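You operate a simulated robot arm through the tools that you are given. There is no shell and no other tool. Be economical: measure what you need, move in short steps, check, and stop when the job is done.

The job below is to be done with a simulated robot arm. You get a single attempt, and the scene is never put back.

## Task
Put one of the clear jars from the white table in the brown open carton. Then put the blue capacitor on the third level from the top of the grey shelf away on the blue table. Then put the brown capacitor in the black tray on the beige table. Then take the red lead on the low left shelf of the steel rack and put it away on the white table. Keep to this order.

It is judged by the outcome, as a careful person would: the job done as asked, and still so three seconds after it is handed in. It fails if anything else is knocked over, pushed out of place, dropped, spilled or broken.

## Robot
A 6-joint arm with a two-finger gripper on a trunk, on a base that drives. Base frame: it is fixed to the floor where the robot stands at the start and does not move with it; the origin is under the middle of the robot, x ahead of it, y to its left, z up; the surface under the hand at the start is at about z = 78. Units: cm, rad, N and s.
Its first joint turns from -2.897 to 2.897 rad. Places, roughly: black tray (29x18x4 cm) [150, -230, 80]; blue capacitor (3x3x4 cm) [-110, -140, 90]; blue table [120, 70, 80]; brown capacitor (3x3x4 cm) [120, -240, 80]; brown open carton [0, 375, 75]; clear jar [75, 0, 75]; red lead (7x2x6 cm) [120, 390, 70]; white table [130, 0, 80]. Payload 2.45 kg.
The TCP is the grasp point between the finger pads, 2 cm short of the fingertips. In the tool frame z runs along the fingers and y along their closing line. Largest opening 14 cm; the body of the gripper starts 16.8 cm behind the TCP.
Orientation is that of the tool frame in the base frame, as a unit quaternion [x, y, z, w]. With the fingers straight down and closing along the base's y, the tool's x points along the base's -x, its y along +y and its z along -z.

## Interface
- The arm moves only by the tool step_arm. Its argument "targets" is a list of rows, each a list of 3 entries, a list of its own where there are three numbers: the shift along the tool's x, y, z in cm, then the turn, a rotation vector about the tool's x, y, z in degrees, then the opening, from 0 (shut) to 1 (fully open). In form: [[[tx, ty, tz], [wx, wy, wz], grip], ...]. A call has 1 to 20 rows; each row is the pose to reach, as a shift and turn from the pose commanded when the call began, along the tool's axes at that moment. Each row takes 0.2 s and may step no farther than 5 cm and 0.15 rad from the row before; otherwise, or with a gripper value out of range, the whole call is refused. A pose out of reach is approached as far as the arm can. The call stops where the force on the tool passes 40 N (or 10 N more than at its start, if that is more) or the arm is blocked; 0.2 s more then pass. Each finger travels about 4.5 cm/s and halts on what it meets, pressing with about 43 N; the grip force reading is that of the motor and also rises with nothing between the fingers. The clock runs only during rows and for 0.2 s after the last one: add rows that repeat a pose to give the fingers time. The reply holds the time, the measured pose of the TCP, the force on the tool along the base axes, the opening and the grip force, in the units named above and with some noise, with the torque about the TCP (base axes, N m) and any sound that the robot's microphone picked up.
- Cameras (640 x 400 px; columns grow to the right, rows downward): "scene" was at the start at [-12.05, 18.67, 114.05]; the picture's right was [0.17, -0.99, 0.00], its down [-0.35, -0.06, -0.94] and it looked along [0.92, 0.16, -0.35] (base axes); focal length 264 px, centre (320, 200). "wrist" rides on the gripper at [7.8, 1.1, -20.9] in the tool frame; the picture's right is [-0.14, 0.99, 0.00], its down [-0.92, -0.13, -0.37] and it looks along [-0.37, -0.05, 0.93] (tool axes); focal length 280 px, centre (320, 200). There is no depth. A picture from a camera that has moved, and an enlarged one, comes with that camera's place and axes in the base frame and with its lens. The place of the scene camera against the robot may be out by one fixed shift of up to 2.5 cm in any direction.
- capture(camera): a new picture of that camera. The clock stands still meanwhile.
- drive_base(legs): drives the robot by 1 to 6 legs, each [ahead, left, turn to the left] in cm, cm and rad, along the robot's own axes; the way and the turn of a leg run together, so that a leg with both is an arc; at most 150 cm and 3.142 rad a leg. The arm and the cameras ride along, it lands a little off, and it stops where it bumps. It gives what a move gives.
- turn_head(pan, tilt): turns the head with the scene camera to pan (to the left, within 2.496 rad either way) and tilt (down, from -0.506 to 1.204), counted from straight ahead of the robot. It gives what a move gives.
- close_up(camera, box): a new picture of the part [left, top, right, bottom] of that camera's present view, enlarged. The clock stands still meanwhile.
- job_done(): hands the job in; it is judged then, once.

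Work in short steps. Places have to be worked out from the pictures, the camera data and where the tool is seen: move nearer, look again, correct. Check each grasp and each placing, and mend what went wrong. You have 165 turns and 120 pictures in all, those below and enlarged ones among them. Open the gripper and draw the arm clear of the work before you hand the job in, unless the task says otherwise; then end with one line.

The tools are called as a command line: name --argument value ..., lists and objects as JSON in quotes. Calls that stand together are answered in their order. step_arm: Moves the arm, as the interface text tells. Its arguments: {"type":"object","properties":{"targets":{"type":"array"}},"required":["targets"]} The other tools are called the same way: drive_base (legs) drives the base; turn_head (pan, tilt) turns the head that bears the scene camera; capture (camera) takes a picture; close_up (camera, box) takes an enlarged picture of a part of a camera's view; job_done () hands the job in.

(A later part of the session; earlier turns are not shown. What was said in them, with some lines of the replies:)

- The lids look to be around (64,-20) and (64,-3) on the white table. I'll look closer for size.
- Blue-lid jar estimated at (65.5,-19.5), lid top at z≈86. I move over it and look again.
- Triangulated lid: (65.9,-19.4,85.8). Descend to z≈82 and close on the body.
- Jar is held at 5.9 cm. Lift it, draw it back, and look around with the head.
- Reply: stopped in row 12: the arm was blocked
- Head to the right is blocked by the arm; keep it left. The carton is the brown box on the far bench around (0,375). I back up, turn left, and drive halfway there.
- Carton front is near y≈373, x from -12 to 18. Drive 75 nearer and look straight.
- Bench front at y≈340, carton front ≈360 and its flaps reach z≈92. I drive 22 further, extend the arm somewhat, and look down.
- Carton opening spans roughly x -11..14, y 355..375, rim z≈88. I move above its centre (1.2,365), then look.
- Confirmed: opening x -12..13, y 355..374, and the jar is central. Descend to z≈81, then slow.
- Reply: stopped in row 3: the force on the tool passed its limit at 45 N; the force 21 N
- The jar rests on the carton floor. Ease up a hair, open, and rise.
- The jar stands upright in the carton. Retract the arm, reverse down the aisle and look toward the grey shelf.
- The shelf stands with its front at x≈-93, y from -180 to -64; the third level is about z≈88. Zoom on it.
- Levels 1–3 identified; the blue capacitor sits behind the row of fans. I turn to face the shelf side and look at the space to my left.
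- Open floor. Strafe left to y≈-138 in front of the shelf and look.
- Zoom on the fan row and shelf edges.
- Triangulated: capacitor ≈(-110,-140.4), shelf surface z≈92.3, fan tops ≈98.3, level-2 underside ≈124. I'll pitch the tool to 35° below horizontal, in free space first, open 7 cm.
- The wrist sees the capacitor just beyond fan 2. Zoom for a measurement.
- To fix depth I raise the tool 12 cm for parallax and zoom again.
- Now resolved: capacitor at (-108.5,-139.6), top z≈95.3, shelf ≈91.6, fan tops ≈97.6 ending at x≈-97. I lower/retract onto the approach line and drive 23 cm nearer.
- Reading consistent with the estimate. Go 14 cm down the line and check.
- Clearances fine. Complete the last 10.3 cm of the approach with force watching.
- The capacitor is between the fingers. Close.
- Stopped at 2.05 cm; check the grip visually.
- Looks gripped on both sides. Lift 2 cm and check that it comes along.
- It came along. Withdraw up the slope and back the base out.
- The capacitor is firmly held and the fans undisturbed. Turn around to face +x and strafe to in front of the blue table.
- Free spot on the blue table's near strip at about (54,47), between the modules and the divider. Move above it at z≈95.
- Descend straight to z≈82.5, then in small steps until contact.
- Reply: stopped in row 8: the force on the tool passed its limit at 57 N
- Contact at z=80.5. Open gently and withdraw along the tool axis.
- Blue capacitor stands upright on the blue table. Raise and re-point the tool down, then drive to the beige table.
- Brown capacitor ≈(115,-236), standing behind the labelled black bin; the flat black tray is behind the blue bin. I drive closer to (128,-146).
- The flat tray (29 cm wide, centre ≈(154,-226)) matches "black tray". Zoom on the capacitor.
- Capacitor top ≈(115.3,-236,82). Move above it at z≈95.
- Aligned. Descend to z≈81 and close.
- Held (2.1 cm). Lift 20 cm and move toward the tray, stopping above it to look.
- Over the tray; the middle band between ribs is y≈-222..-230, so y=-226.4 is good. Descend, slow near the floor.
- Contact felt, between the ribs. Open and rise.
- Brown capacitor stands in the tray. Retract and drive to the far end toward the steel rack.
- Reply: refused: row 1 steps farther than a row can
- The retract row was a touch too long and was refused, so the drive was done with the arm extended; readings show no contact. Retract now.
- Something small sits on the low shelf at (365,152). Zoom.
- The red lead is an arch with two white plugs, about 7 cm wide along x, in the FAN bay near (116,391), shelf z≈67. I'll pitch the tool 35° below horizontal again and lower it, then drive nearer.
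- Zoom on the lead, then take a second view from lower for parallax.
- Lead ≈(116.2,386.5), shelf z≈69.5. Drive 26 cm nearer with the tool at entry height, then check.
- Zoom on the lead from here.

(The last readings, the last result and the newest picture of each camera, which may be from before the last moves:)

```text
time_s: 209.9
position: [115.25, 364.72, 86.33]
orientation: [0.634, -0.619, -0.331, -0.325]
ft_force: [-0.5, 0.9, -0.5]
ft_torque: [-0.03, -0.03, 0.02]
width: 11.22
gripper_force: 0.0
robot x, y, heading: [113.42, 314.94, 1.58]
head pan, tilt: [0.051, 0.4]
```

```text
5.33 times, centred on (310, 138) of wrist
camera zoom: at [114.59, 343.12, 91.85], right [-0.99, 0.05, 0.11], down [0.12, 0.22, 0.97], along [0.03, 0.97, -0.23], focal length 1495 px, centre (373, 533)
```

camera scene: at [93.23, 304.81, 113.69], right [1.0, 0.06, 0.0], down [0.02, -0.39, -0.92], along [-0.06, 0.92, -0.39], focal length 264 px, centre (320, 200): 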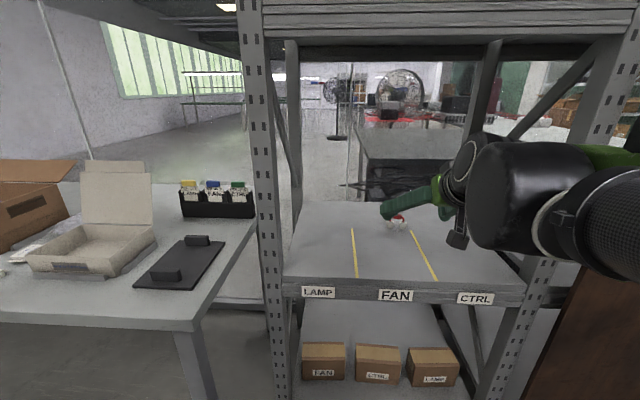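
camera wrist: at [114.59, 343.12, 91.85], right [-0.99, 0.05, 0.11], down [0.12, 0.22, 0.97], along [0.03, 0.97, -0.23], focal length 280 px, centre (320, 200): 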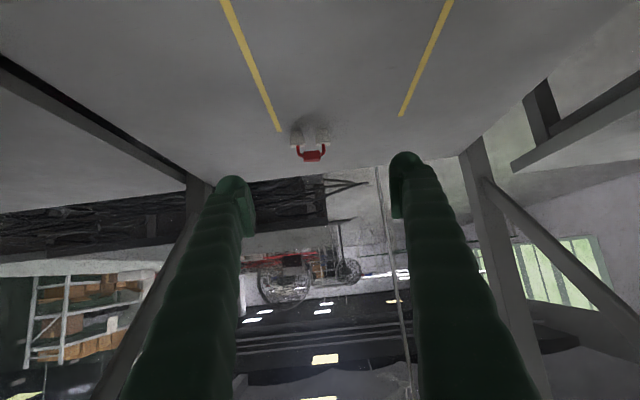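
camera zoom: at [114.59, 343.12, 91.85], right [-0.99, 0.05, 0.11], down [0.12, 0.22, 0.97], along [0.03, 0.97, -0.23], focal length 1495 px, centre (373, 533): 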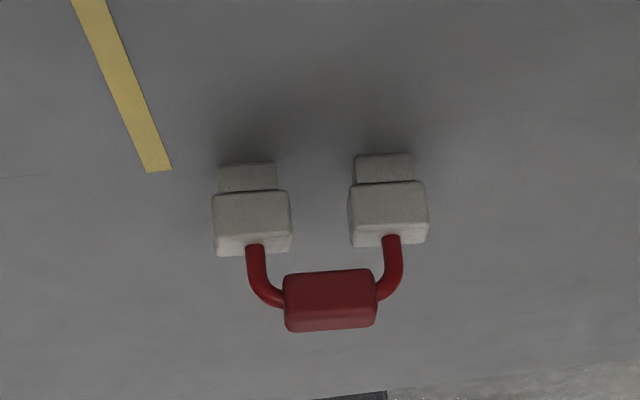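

Consistent: plug base front at y≈385.3, z≈69.8, x≈116.3. Advance 15 cm along the approach and check.

step_arm --targets '[[[-0.25, -0.5, 4], [0, 0, 0], 0.8], [[-0.5, -1.0, 8], [0, 0, 0], 0.8], [[-0.7, -1.5, 12], [0, 0, 0], 0.8], [[-0.85, -1.52, 15], [0, 0, 0], 0.8], [[-0.85, -1.52, 15], [0, 0, 0], 0.8]]'

capture --camera "wrist"

capture --camera "scene"

```text
time_s: 211.1
position: [116.37, 377.48, 78.42]
orientation: [0.634, -0.618, -0.332, -0.324]
ft_force: [-0.2, 0.9, 1.4]
ft_torque: [0.01, 0.01, -0.02]
width: 11.18
gripper_force: 0.1
robot x, y, heading: [113.13, 315.13, 1.583]
head pan, tilt: [0.051, 0.4]
```

```text
47 pictures are left
camera wrist: at [115.74, 355.9, 83.89], right [-0.99, 0.05, 0.11], down [0.12, 0.22, 0.97], along [0.03, 0.97, -0.23], focal length 280 px, centre (320, 200)
```

wrist: 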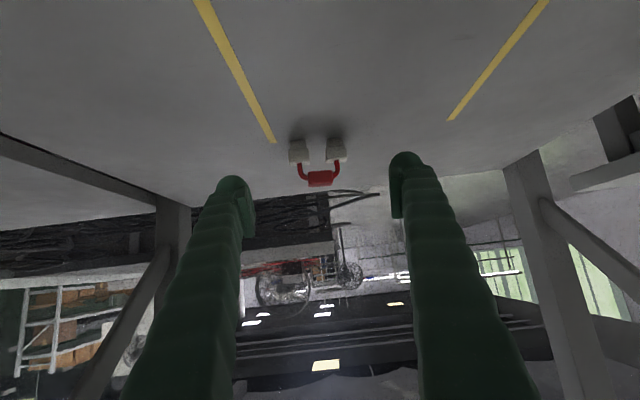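

```text
46 pictures are left
camera scene: at [93.23, 304.81, 113.69], right [1.0, 0.06, 0.0], down [0.02, -0.39, -0.92], along [-0.06, 0.92, -0.39], focal length 264 px, centre (320, 200)
```

scene: 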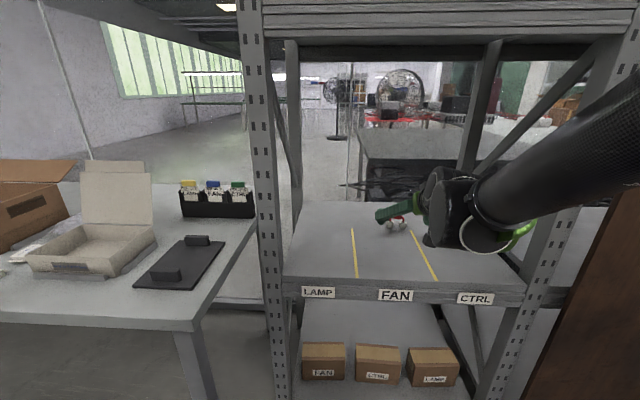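

Clear of the posts. Finish the approach and close on the plugs.

step_arm --targets '[[[-0.2, 0, 4], [0, 0, 0], 0.8], [[-0.4, 0, 7], [0, 0, 0], 0.8], [[-0.57, 0, 9], [0, 0, 0], 0.8], [[-0.57, 0, 10.1], [0, 0, 0], 0.8], [[-0.57, 0, 10.1], [0, 0, 0], 0.8]]'

capture --camera "wrist"

close_up --camera "scene" --box '[340, 180, 500, 280]'

```text
time_s: 212.3
position: [116.24, 386.15, 73.16]
orientation: [0.635, -0.619, -0.331, -0.323]
ft_force: [0.7, -0.6, -0.7]
ft_torque: [-0.03, 0.0, -0.01]
width: 11.18
gripper_force: 0.1
robot x, y, heading: [112.89, 314.94, 1.579]
head pan, tilt: [0.051, 0.4]
```

```text
45 pictures are left
camera wrist: at [115.52, 364.59, 78.65], right [-0.99, 0.05, 0.11], down [0.12, 0.22, 0.97], along [0.03, 0.97, -0.23], focal length 280 px, centre (320, 200)
```

wrist: 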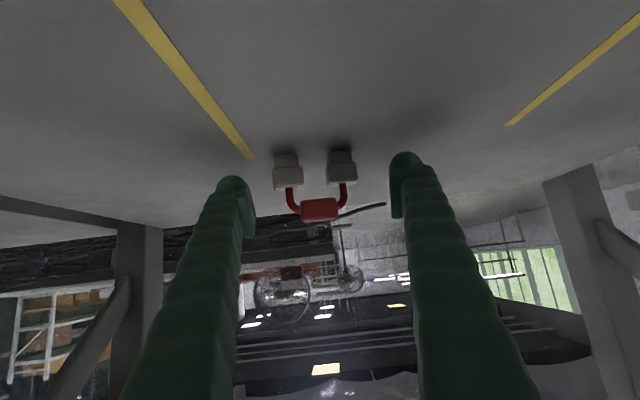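

```text
4.00 times, centred on (420, 230) of scene
camera zoom: at [93.23, 304.82, 113.69], right [1.0, 0.06, 0.0], down [0.02, -0.39, -0.92], along [-0.06, 0.92, -0.39], focal length 1058 px, centre (-80, 80)
```

zoom: 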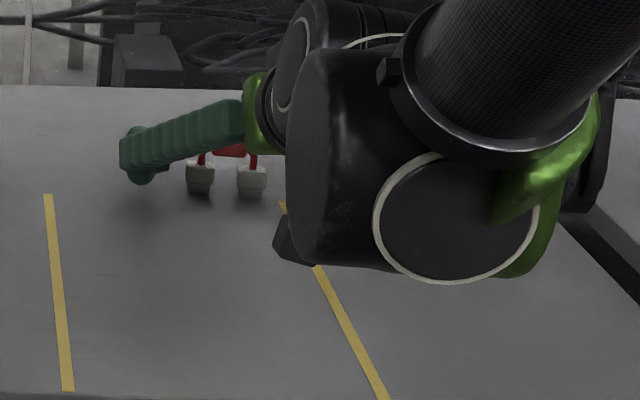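

The fingers straddle the lead but sit slightly high and 0.4 cm off. Shift a little and close.

step_arm --targets '[[[0.5, -0.4, 0], [0, 0, 0], 0.8], [[0.5, -0.4, 0], [0, 0, 0], 0.7], [[0.5, -0.4, 0], [0, 0, 0], 0.6], [[0.5, -0.4, 0], [0, 0, 0], 0.5], [[0.5, -0.4, 0], [0, 0, 0], 0.42], [[0.5, -0.4, 0], [0, 0, 0], 0.38], [[0.5, -0.4, 0], [0, 0, 0], 0.35], [[0.5, -0.4, 0], [0, 0, 0], 0.35], [[0.5, -0.4, 0], [0, 0, 0], 0.35]]'

capture --camera "wrist"

```text
time_s: 214.3
position: [116.58, 385.95, 72.85]
orientation: [0.634, -0.619, -0.332, -0.325]
ft_force: [-0.5, 0.4, -0.4]
ft_torque: [0.01, 0.0, 0.02]
width: 6.35
gripper_force: 43.1
robot x, y, heading: [113.33, 315.38, 1.583]
head pan, tilt: [0.051, 0.4]
```

```text
43 pictures are left
camera wrist: at [115.94, 364.34, 78.28], right [-0.99, 0.05, 0.11], down [0.12, 0.22, 0.97], along [0.03, 0.97, -0.23], focal length 280 px, centre (320, 200)
```

wrist: 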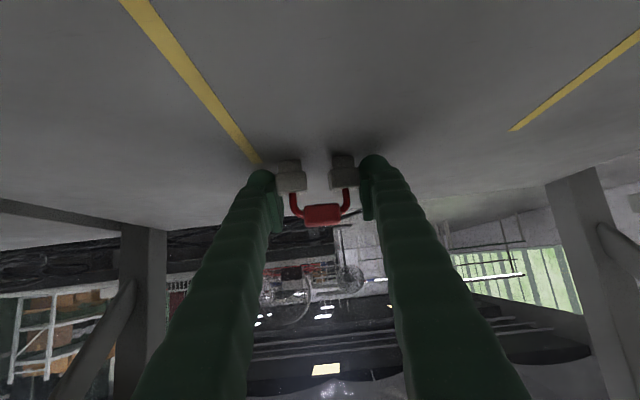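

Held at 6.35 cm. Lift 3 cm, then withdraw.

step_arm --targets '[[[-1.2, 0, -0.85], [0, 0, 0], 0.3], [[-2.47, 0, -1.7], [0, 0, 0], 0.3], [[-2.47, 0, -1.7], [0, 0, 0], 0.3]]'

close_up --camera "wrist" --box '[220, 100, 420, 260]'

```text
time_s: 215.1
position: [116.56, 386.05, 75.92]
orientation: [0.634, -0.619, -0.332, -0.325]
ft_force: [0.4, 0.5, -0.2]
ft_torque: [0.01, 0.0, -0.01]
width: 6.41
gripper_force: 43.1
robot x, y, heading: [113.5, 314.81, 1.583]
head pan, tilt: [0.051, 0.4]
```

```text
2.50 times, centred on (320, 180) of wrist
camera zoom: at [115.94, 364.36, 81.36], right [-0.99, 0.05, 0.11], down [0.12, 0.22, 0.97], along [0.03, 0.97, -0.23], focal length 701 px, centre (320, 250)
```

zoom: 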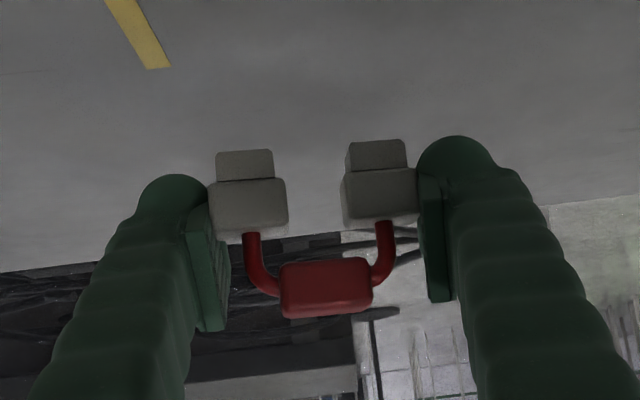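

Lead is up cleanly. Withdraw, back off the rack, then raise.

step_arm --targets '[[[0, 0, -4], [0, 0, 0], 0.3], [[0, 0, -8], [0, 0, 0], 0.3], [[0, 0, -12], [0, 0, 0], 0.3], [[0, 0, -16], [0, 0, 0], 0.3], [[0, 0, -20], [0, 0, 0], 0.3], [[0, 0, -24], [0, 0, 0], 0.3], [[0, 0, -24], [0, 0, 0], 0.3]]'

drive_base --legs '[[-70, 0, 0]]'

step_arm --targets '[[[-3.3, 0, -2.3], [0, 0, 0], 0.3], [[-6.6, 0, -4.6], [0, 0, 0], 0.3], [[-9.9, 0, -6.8], [0, 0, 0], 0.3], [[-13.2, 0, -9.1], [0, 0, 0], 0.3], [[-16.5, 0, -11.4], [0, 0, 0], 0.3], [[-16.5, 0, -11.4], [0, 0, 0], 0.3]]'

capture --camera "scene"

```text
time_s: 216.7
position: [117.02, 366.36, 89.37]
orientation: [0.634, -0.618, -0.332, -0.323]
ft_force: [0.0, 0.4, -0.6]
ft_torque: [0.02, -0.02, 0.01]
width: 6.35
gripper_force: 43.0
robot x, y, heading: [113.28, 315.04, 1.587]
head pan, tilt: [0.051, 0.4]
```

```text
time_s: 220.5
position: [117.84, 297.14, 89.47]
orientation: [0.632, -0.621, -0.331, -0.326]
ft_force: [0.5, 0.9, 0.0]
ft_torque: [-0.01, -0.01, 0.02]
width: 6.37
gripper_force: 43.0
robot x, y, heading: [113.65, 245.69, 1.573]
head pan, tilt: [0.051, 0.4]
```

```text
time_s: 221.9
position: [117.77, 297.19, 109.47]
orientation: [0.632, -0.621, -0.33, -0.326]
ft_force: [-0.1, -1.0, 0.2]
ft_torque: [-0.02, 0.02, -0.03]
width: 6.37
gripper_force: 43.4
robot x, y, heading: [113.89, 246.01, 1.576]
head pan, tilt: [0.051, 0.4]
```

```text
41 pictures are left
camera scene: at [93.56, 235.74, 113.69], right [1.0, 0.05, 0.0], down [0.02, -0.39, -0.92], along [-0.05, 0.92, -0.39], focal length 264 px, centre (320, 200)
```

scene: 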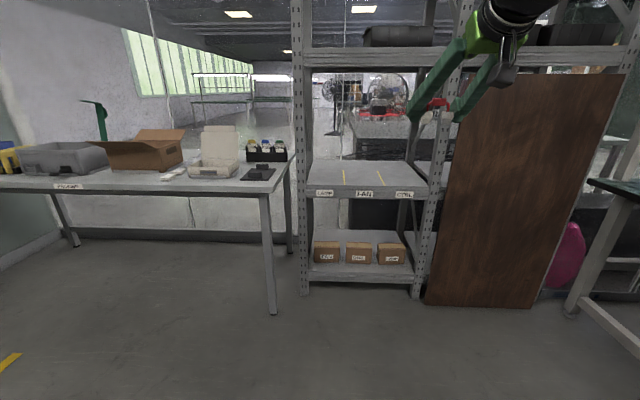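

Drive back along the aisle to the white table.

drive_base --legs '[[0, 131, 0], [-115, 0, 0], [-115, 0, 0]]'

```text
time_s: 239.5
position: [-13.21, 65.3, 109.42]
orientation: [0.637, -0.616, -0.333, -0.322]
ft_force: [-1.1, 0.1, 0.3]
ft_torque: [-0.02, -0.01, 0.05]
width: 6.35
gripper_force: 43.5
robot x, y, heading: [-16.28, 13.8, 1.588]
head pan, tilt: [0.051, 0.4]
```

Turn right to face the white table and look.

drive_base --legs '[[0, 0, -1.588]]'

turn_head --pan 0.0 --tilt 0.5

capture --camera "scene"

capture --camera "wrist"

```text
time_s: 243.8
position: [34.83, 9.73, 109.43]
orientation: [-0.005, 0.886, 0.002, 0.464]
ft_force: [0.7, -0.2, -0.7]
ft_torque: [0.01, -0.01, 0.0]
width: 6.33
gripper_force: 42.7
robot x, y, heading: [-16.45, 13.69, -0.004]
head pan, tilt: [0.051, 0.4]
```

```text
time_s: 244.5
position: [34.91, 9.65, 109.48]
orientation: [-0.006, 0.886, 0.002, 0.464]
ft_force: [-0.4, -0.5, 0.7]
ft_torque: [0.01, 0.01, -0.02]
width: 6.36
gripper_force: 42.6
robot x, y, heading: [-16.33, 14.09, 0.001]
head pan, tilt: [0.0, 0.499]
```

```text
40 pictures are left
camera scene: at [-28.46, 30.98, 112.78], right [0.0, -1.0, 0.0], down [-0.48, 0.0, -0.88], along [0.88, 0.0, -0.48], focal length 264 px, centre (320, 200)
```

scene: 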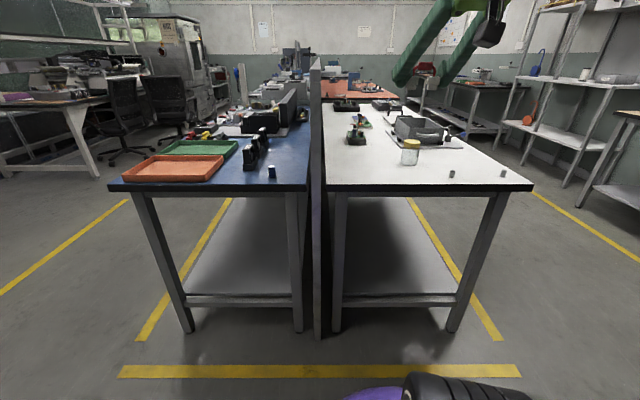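

```text
39 pictures are left
camera wrist: at [13.18, 10.61, 114.89], right [0.07, 0.99, 0.11], down [0.22, -0.12, 0.97], along [0.97, -0.04, -0.23], focal length 280 px, centre (320, 200)
```

wrist: 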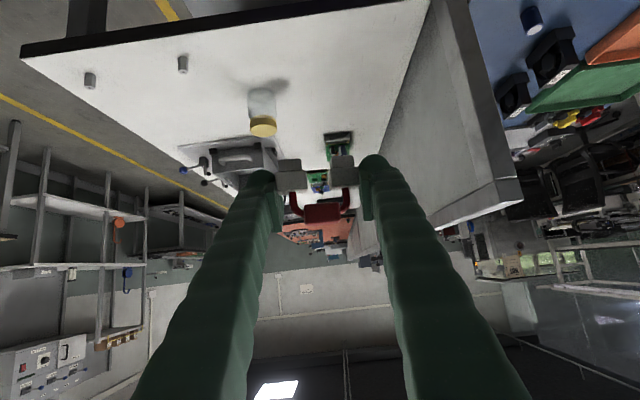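

Free area around (60,12) between the jar and divider. Move to above it at z≈92.

step_arm --targets '[[[0, 0.3, 4.4], [0, 0, 0], 0.3], [[0, 0.6, 8.8], [0, 0, 0], 0.3], [[0, 0.9, 13.2], [0, 0, 0], 0.3], [[0, 1.2, 17.6], [0, 0, 0], 0.3], [[0, 1.5, 22], [0, 0, 0], 0.3], [[0, 1.8, 26.4], [0, 0, 0], 0.3], [[0, 2.07, 30.6], [0, 0, 0], 0.3], [[0, 2.07, 30.6], [0, 0, 0], 0.3]]'

capture --camera "wrist"

capture --camera "scene"

```text
time_s: 246.3
position: [60.14, 12.18, 92.06]
orientation: [-0.005, 0.886, 0.003, 0.464]
ft_force: [0.3, 0.5, -0.1]
ft_torque: [0.01, 0.0, 0.02]
width: 6.36
gripper_force: 42.5
robot x, y, heading: [-16.0, 13.78, -0.002]
head pan, tilt: [0.0, 0.499]
```

```text
38 pictures are left
camera wrist: at [38.39, 13.0, 97.49], right [0.07, 0.99, 0.11], down [0.22, -0.12, 0.97], along [0.97, -0.04, -0.23], focal length 280 px, centre (320, 200)
```

wrist: 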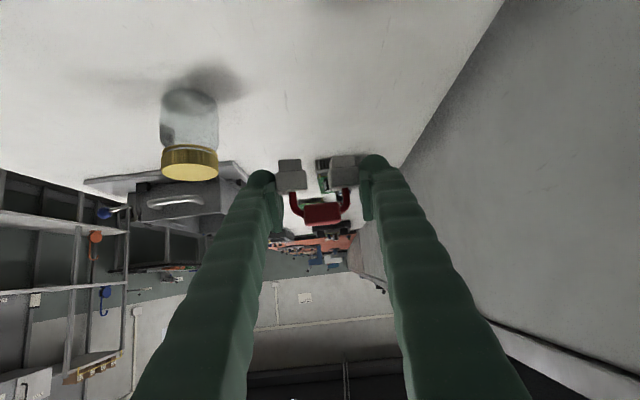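

```text
37 pictures are left
camera scene: at [-28.46, 30.97, 112.77], right [0.0, -1.0, 0.0], down [-0.48, 0.0, -0.88], along [0.88, 0.0, -0.48], focal length 264 px, centre (320, 200)
```

scene: 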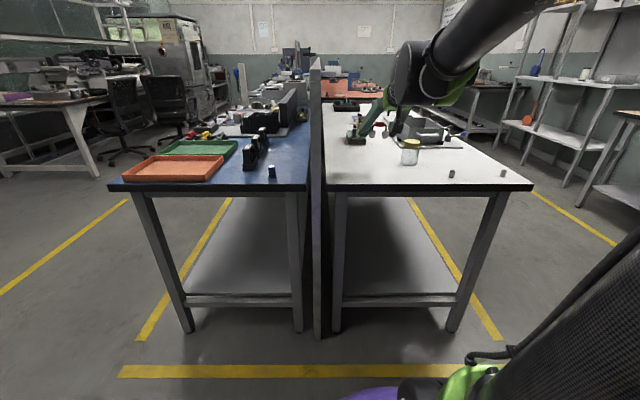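

Clear space below. Descend 9.5 cm, then slowly to contact.

step_arm --targets '[[[3.3, 0, 2.28], [0, 0, 0], 0.3], [[6.6, 0, 4.56], [0, 0, 0], 0.3], [[7.8, 0, 5.4], [0, 0, 0], 0.3], [[7.8, 0, 5.4], [0, 0, 0], 0.3]]'

step_arm --targets '[[[0.25, 0, 0.17], [0, 0, 0], 0.3], [[0.5, 0, 0.34], [0, 0, 0], 0.3], [[0.75, 0, 0.51], [0, 0, 0], 0.3], [[1.0, 0, 0.69], [0, 0, 0], 0.3], [[1.2, 0, 0.83], [0, 0, 0], 0.3], [[1.4, 0, 0.97], [0, 0, 0], 0.3], [[1.6, 0, 1.1], [0, 0, 0], 0.3]]'

capture --camera "wrist"

```text
time_s: 247.3
position: [60.12, 12.05, 82.36]
orientation: [-0.006, 0.886, 0.003, 0.463]
ft_force: [0.8, 0.6, 0.6]
ft_torque: [0.02, 0.0, -0.02]
width: 6.34
gripper_force: 42.8
robot x, y, heading: [-16.18, 13.67, -0.003]
head pan, tilt: [0.0, 0.499]
```

```text
time_s: 248.9
position: [60.06, 12.02, 80.86]
orientation: [-0.005, 0.884, 0.003, 0.467]
ft_force: [-1.9, 0.6, 19.0]
ft_torque: [-0.02, 0.13, 0.0]
width: 6.34
gripper_force: 42.5
robot x, y, heading: [-16.4, 14.17, -0.002]
head pan, tilt: [0.0, 0.499]
stopped in row 7: the force on the tool passed its limit at 44 N (the readings are from after the stop); the commanded pose is now the measured one
```

```text
36 pictures are left
camera wrist: at [38.39, 12.93, 86.22], right [0.07, 0.99, 0.11], down [0.22, -0.12, 0.97], along [0.97, -0.04, -0.22], focal length 280 px, centre (320, 200)
```

wrist: 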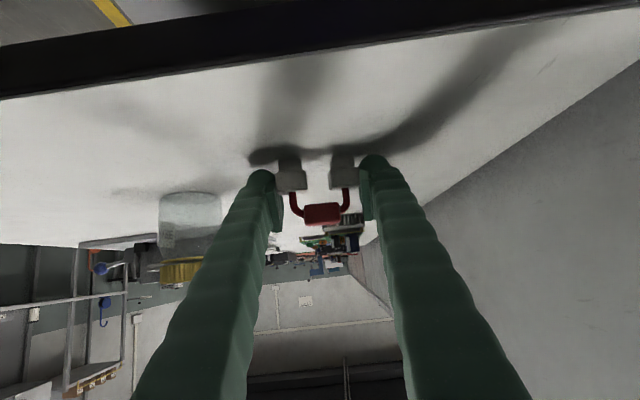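

Contact at z≈80.9; the lead stands on the table. Open gradually and withdraw.

step_arm --targets '[[[0, 0, 0], [0, 0, 0], 0.47], [[0, 0, 0], [0, 0, 0], 0.55], [[0, 0, 0], [0, 0, 0], 0.62], [[0, 0, 0], [0, 0, 0], 0.66], [[0, 0, 0], [0, 0, 0], 0.66], [[0, 0, -3], [0, 0, 0], 0.66], [[0, 0, -7], [0, 0, 0], 0.66], [[0, 0, -11], [0, 0, 0], 0.66], [[0, 0, -15], [0, 0, 0], 0.66], [[0, 0, -19], [0, 0, 0], 0.66], [[0, 0, -23], [0, 0, 0], 0.66]]'

capture --camera "wrist"

capture --camera "scene"

```text
time_s: 251.3
position: [41.32, 11.74, 93.89]
orientation: [-0.006, 0.885, 0.002, 0.465]
ft_force: [-0.6, -0.1, 0.3]
ft_torque: [-0.03, 0.04, 0.02]
width: 9.21
gripper_force: 0.1
robot x, y, heading: [-16.2, 13.8, -0.002]
head pan, tilt: [0.0, 0.499]
```

```text
35 pictures are left
camera wrist: at [19.48, 12.64, 99.26], right [0.07, 0.99, 0.11], down [0.22, -0.12, 0.97], along [0.97, -0.04, -0.23], focal length 280 px, centre (320, 200)
```

wrist: 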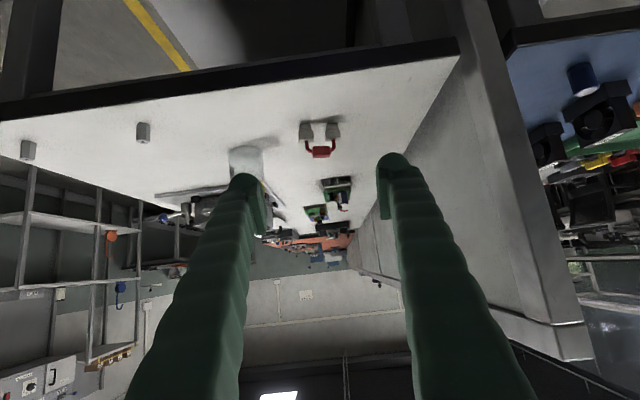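

```text
34 pictures are left
camera scene: at [-28.45, 30.97, 112.77], right [0.0, -1.0, 0.0], down [-0.48, 0.0, -0.88], along [0.88, 0.0, -0.48], focal length 264 px, centre (320, 200)
```

scene: 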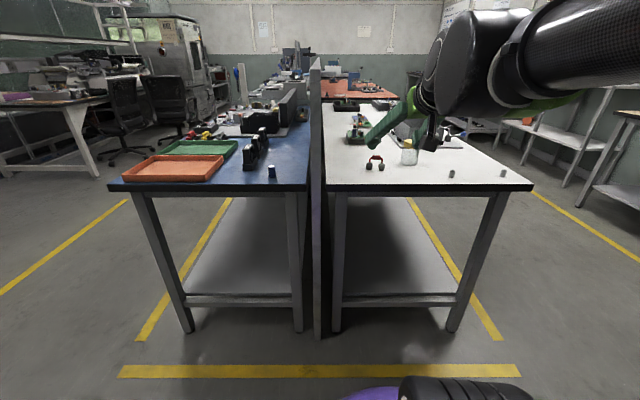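

The lead stands upright on the white table and the blue capacitor still stands. Back the robot off and open the gripper, then hand in.

drive_base --legs '[[-15, 0, 0]]'

step_arm --targets '[[[-3, 0, -2], [0, 0, 0], 0.8], [[-6, 0, -4], [0, 0, 0], 1], [[-6, 0, -4], [0, 0, 0], 1], [[-6, 0, -4], [0, 0, 0], 1]]'

close_up --camera "scene" --box '[200, 100, 520, 300]'

```text
time_s: 252.7
position: [26.17, 11.91, 93.88]
orientation: [-0.006, 0.885, 0.002, 0.466]
ft_force: [-0.5, 0.3, 0.1]
ft_torque: [0.02, -0.01, 0.02]
width: 9.26
gripper_force: 0.0
robot x, y, heading: [-31.23, 13.89, 0.003]
head pan, tilt: [0.0, 0.499]
```

```text
time_s: 253.7
position: [26.39, 11.89, 101.14]
orientation: [-0.006, 0.885, 0.003, 0.465]
ft_force: [0.6, 0.5, -0.4]
ft_torque: [0.01, -0.01, 0.03]
width: 13.99
gripper_force: 0.1
robot x, y, heading: [-31.14, 13.74, -0.002]
head pan, tilt: [0.0, 0.499]
```

```text
2.00 times, centred on (360, 200) of scene
camera zoom: at [-43.47, 30.98, 112.77], right [0.0, -1.0, 0.0], down [-0.48, 0.0, -0.88], along [0.88, 0.0, -0.48], focal length 529 px, centre (240, 200)
```

zoom: 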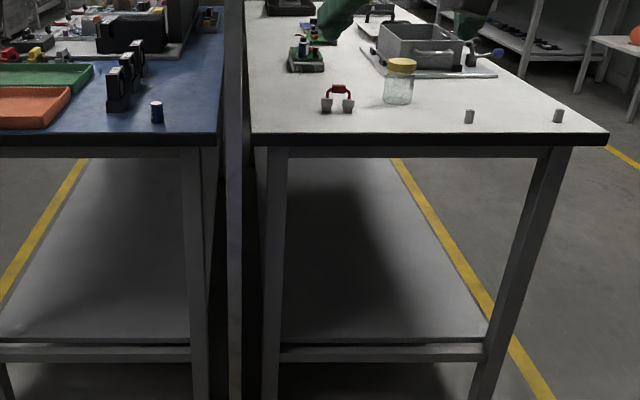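

Everything is in place and the arm is clear; hand it in.

job_done

```text
The job is handed in.
```

All four items were moved in the order you gave: a clear jar in the brown open carton, the blue capacitor on the blue table, the brown capacitor in the black tray, and the red lead on the white table.
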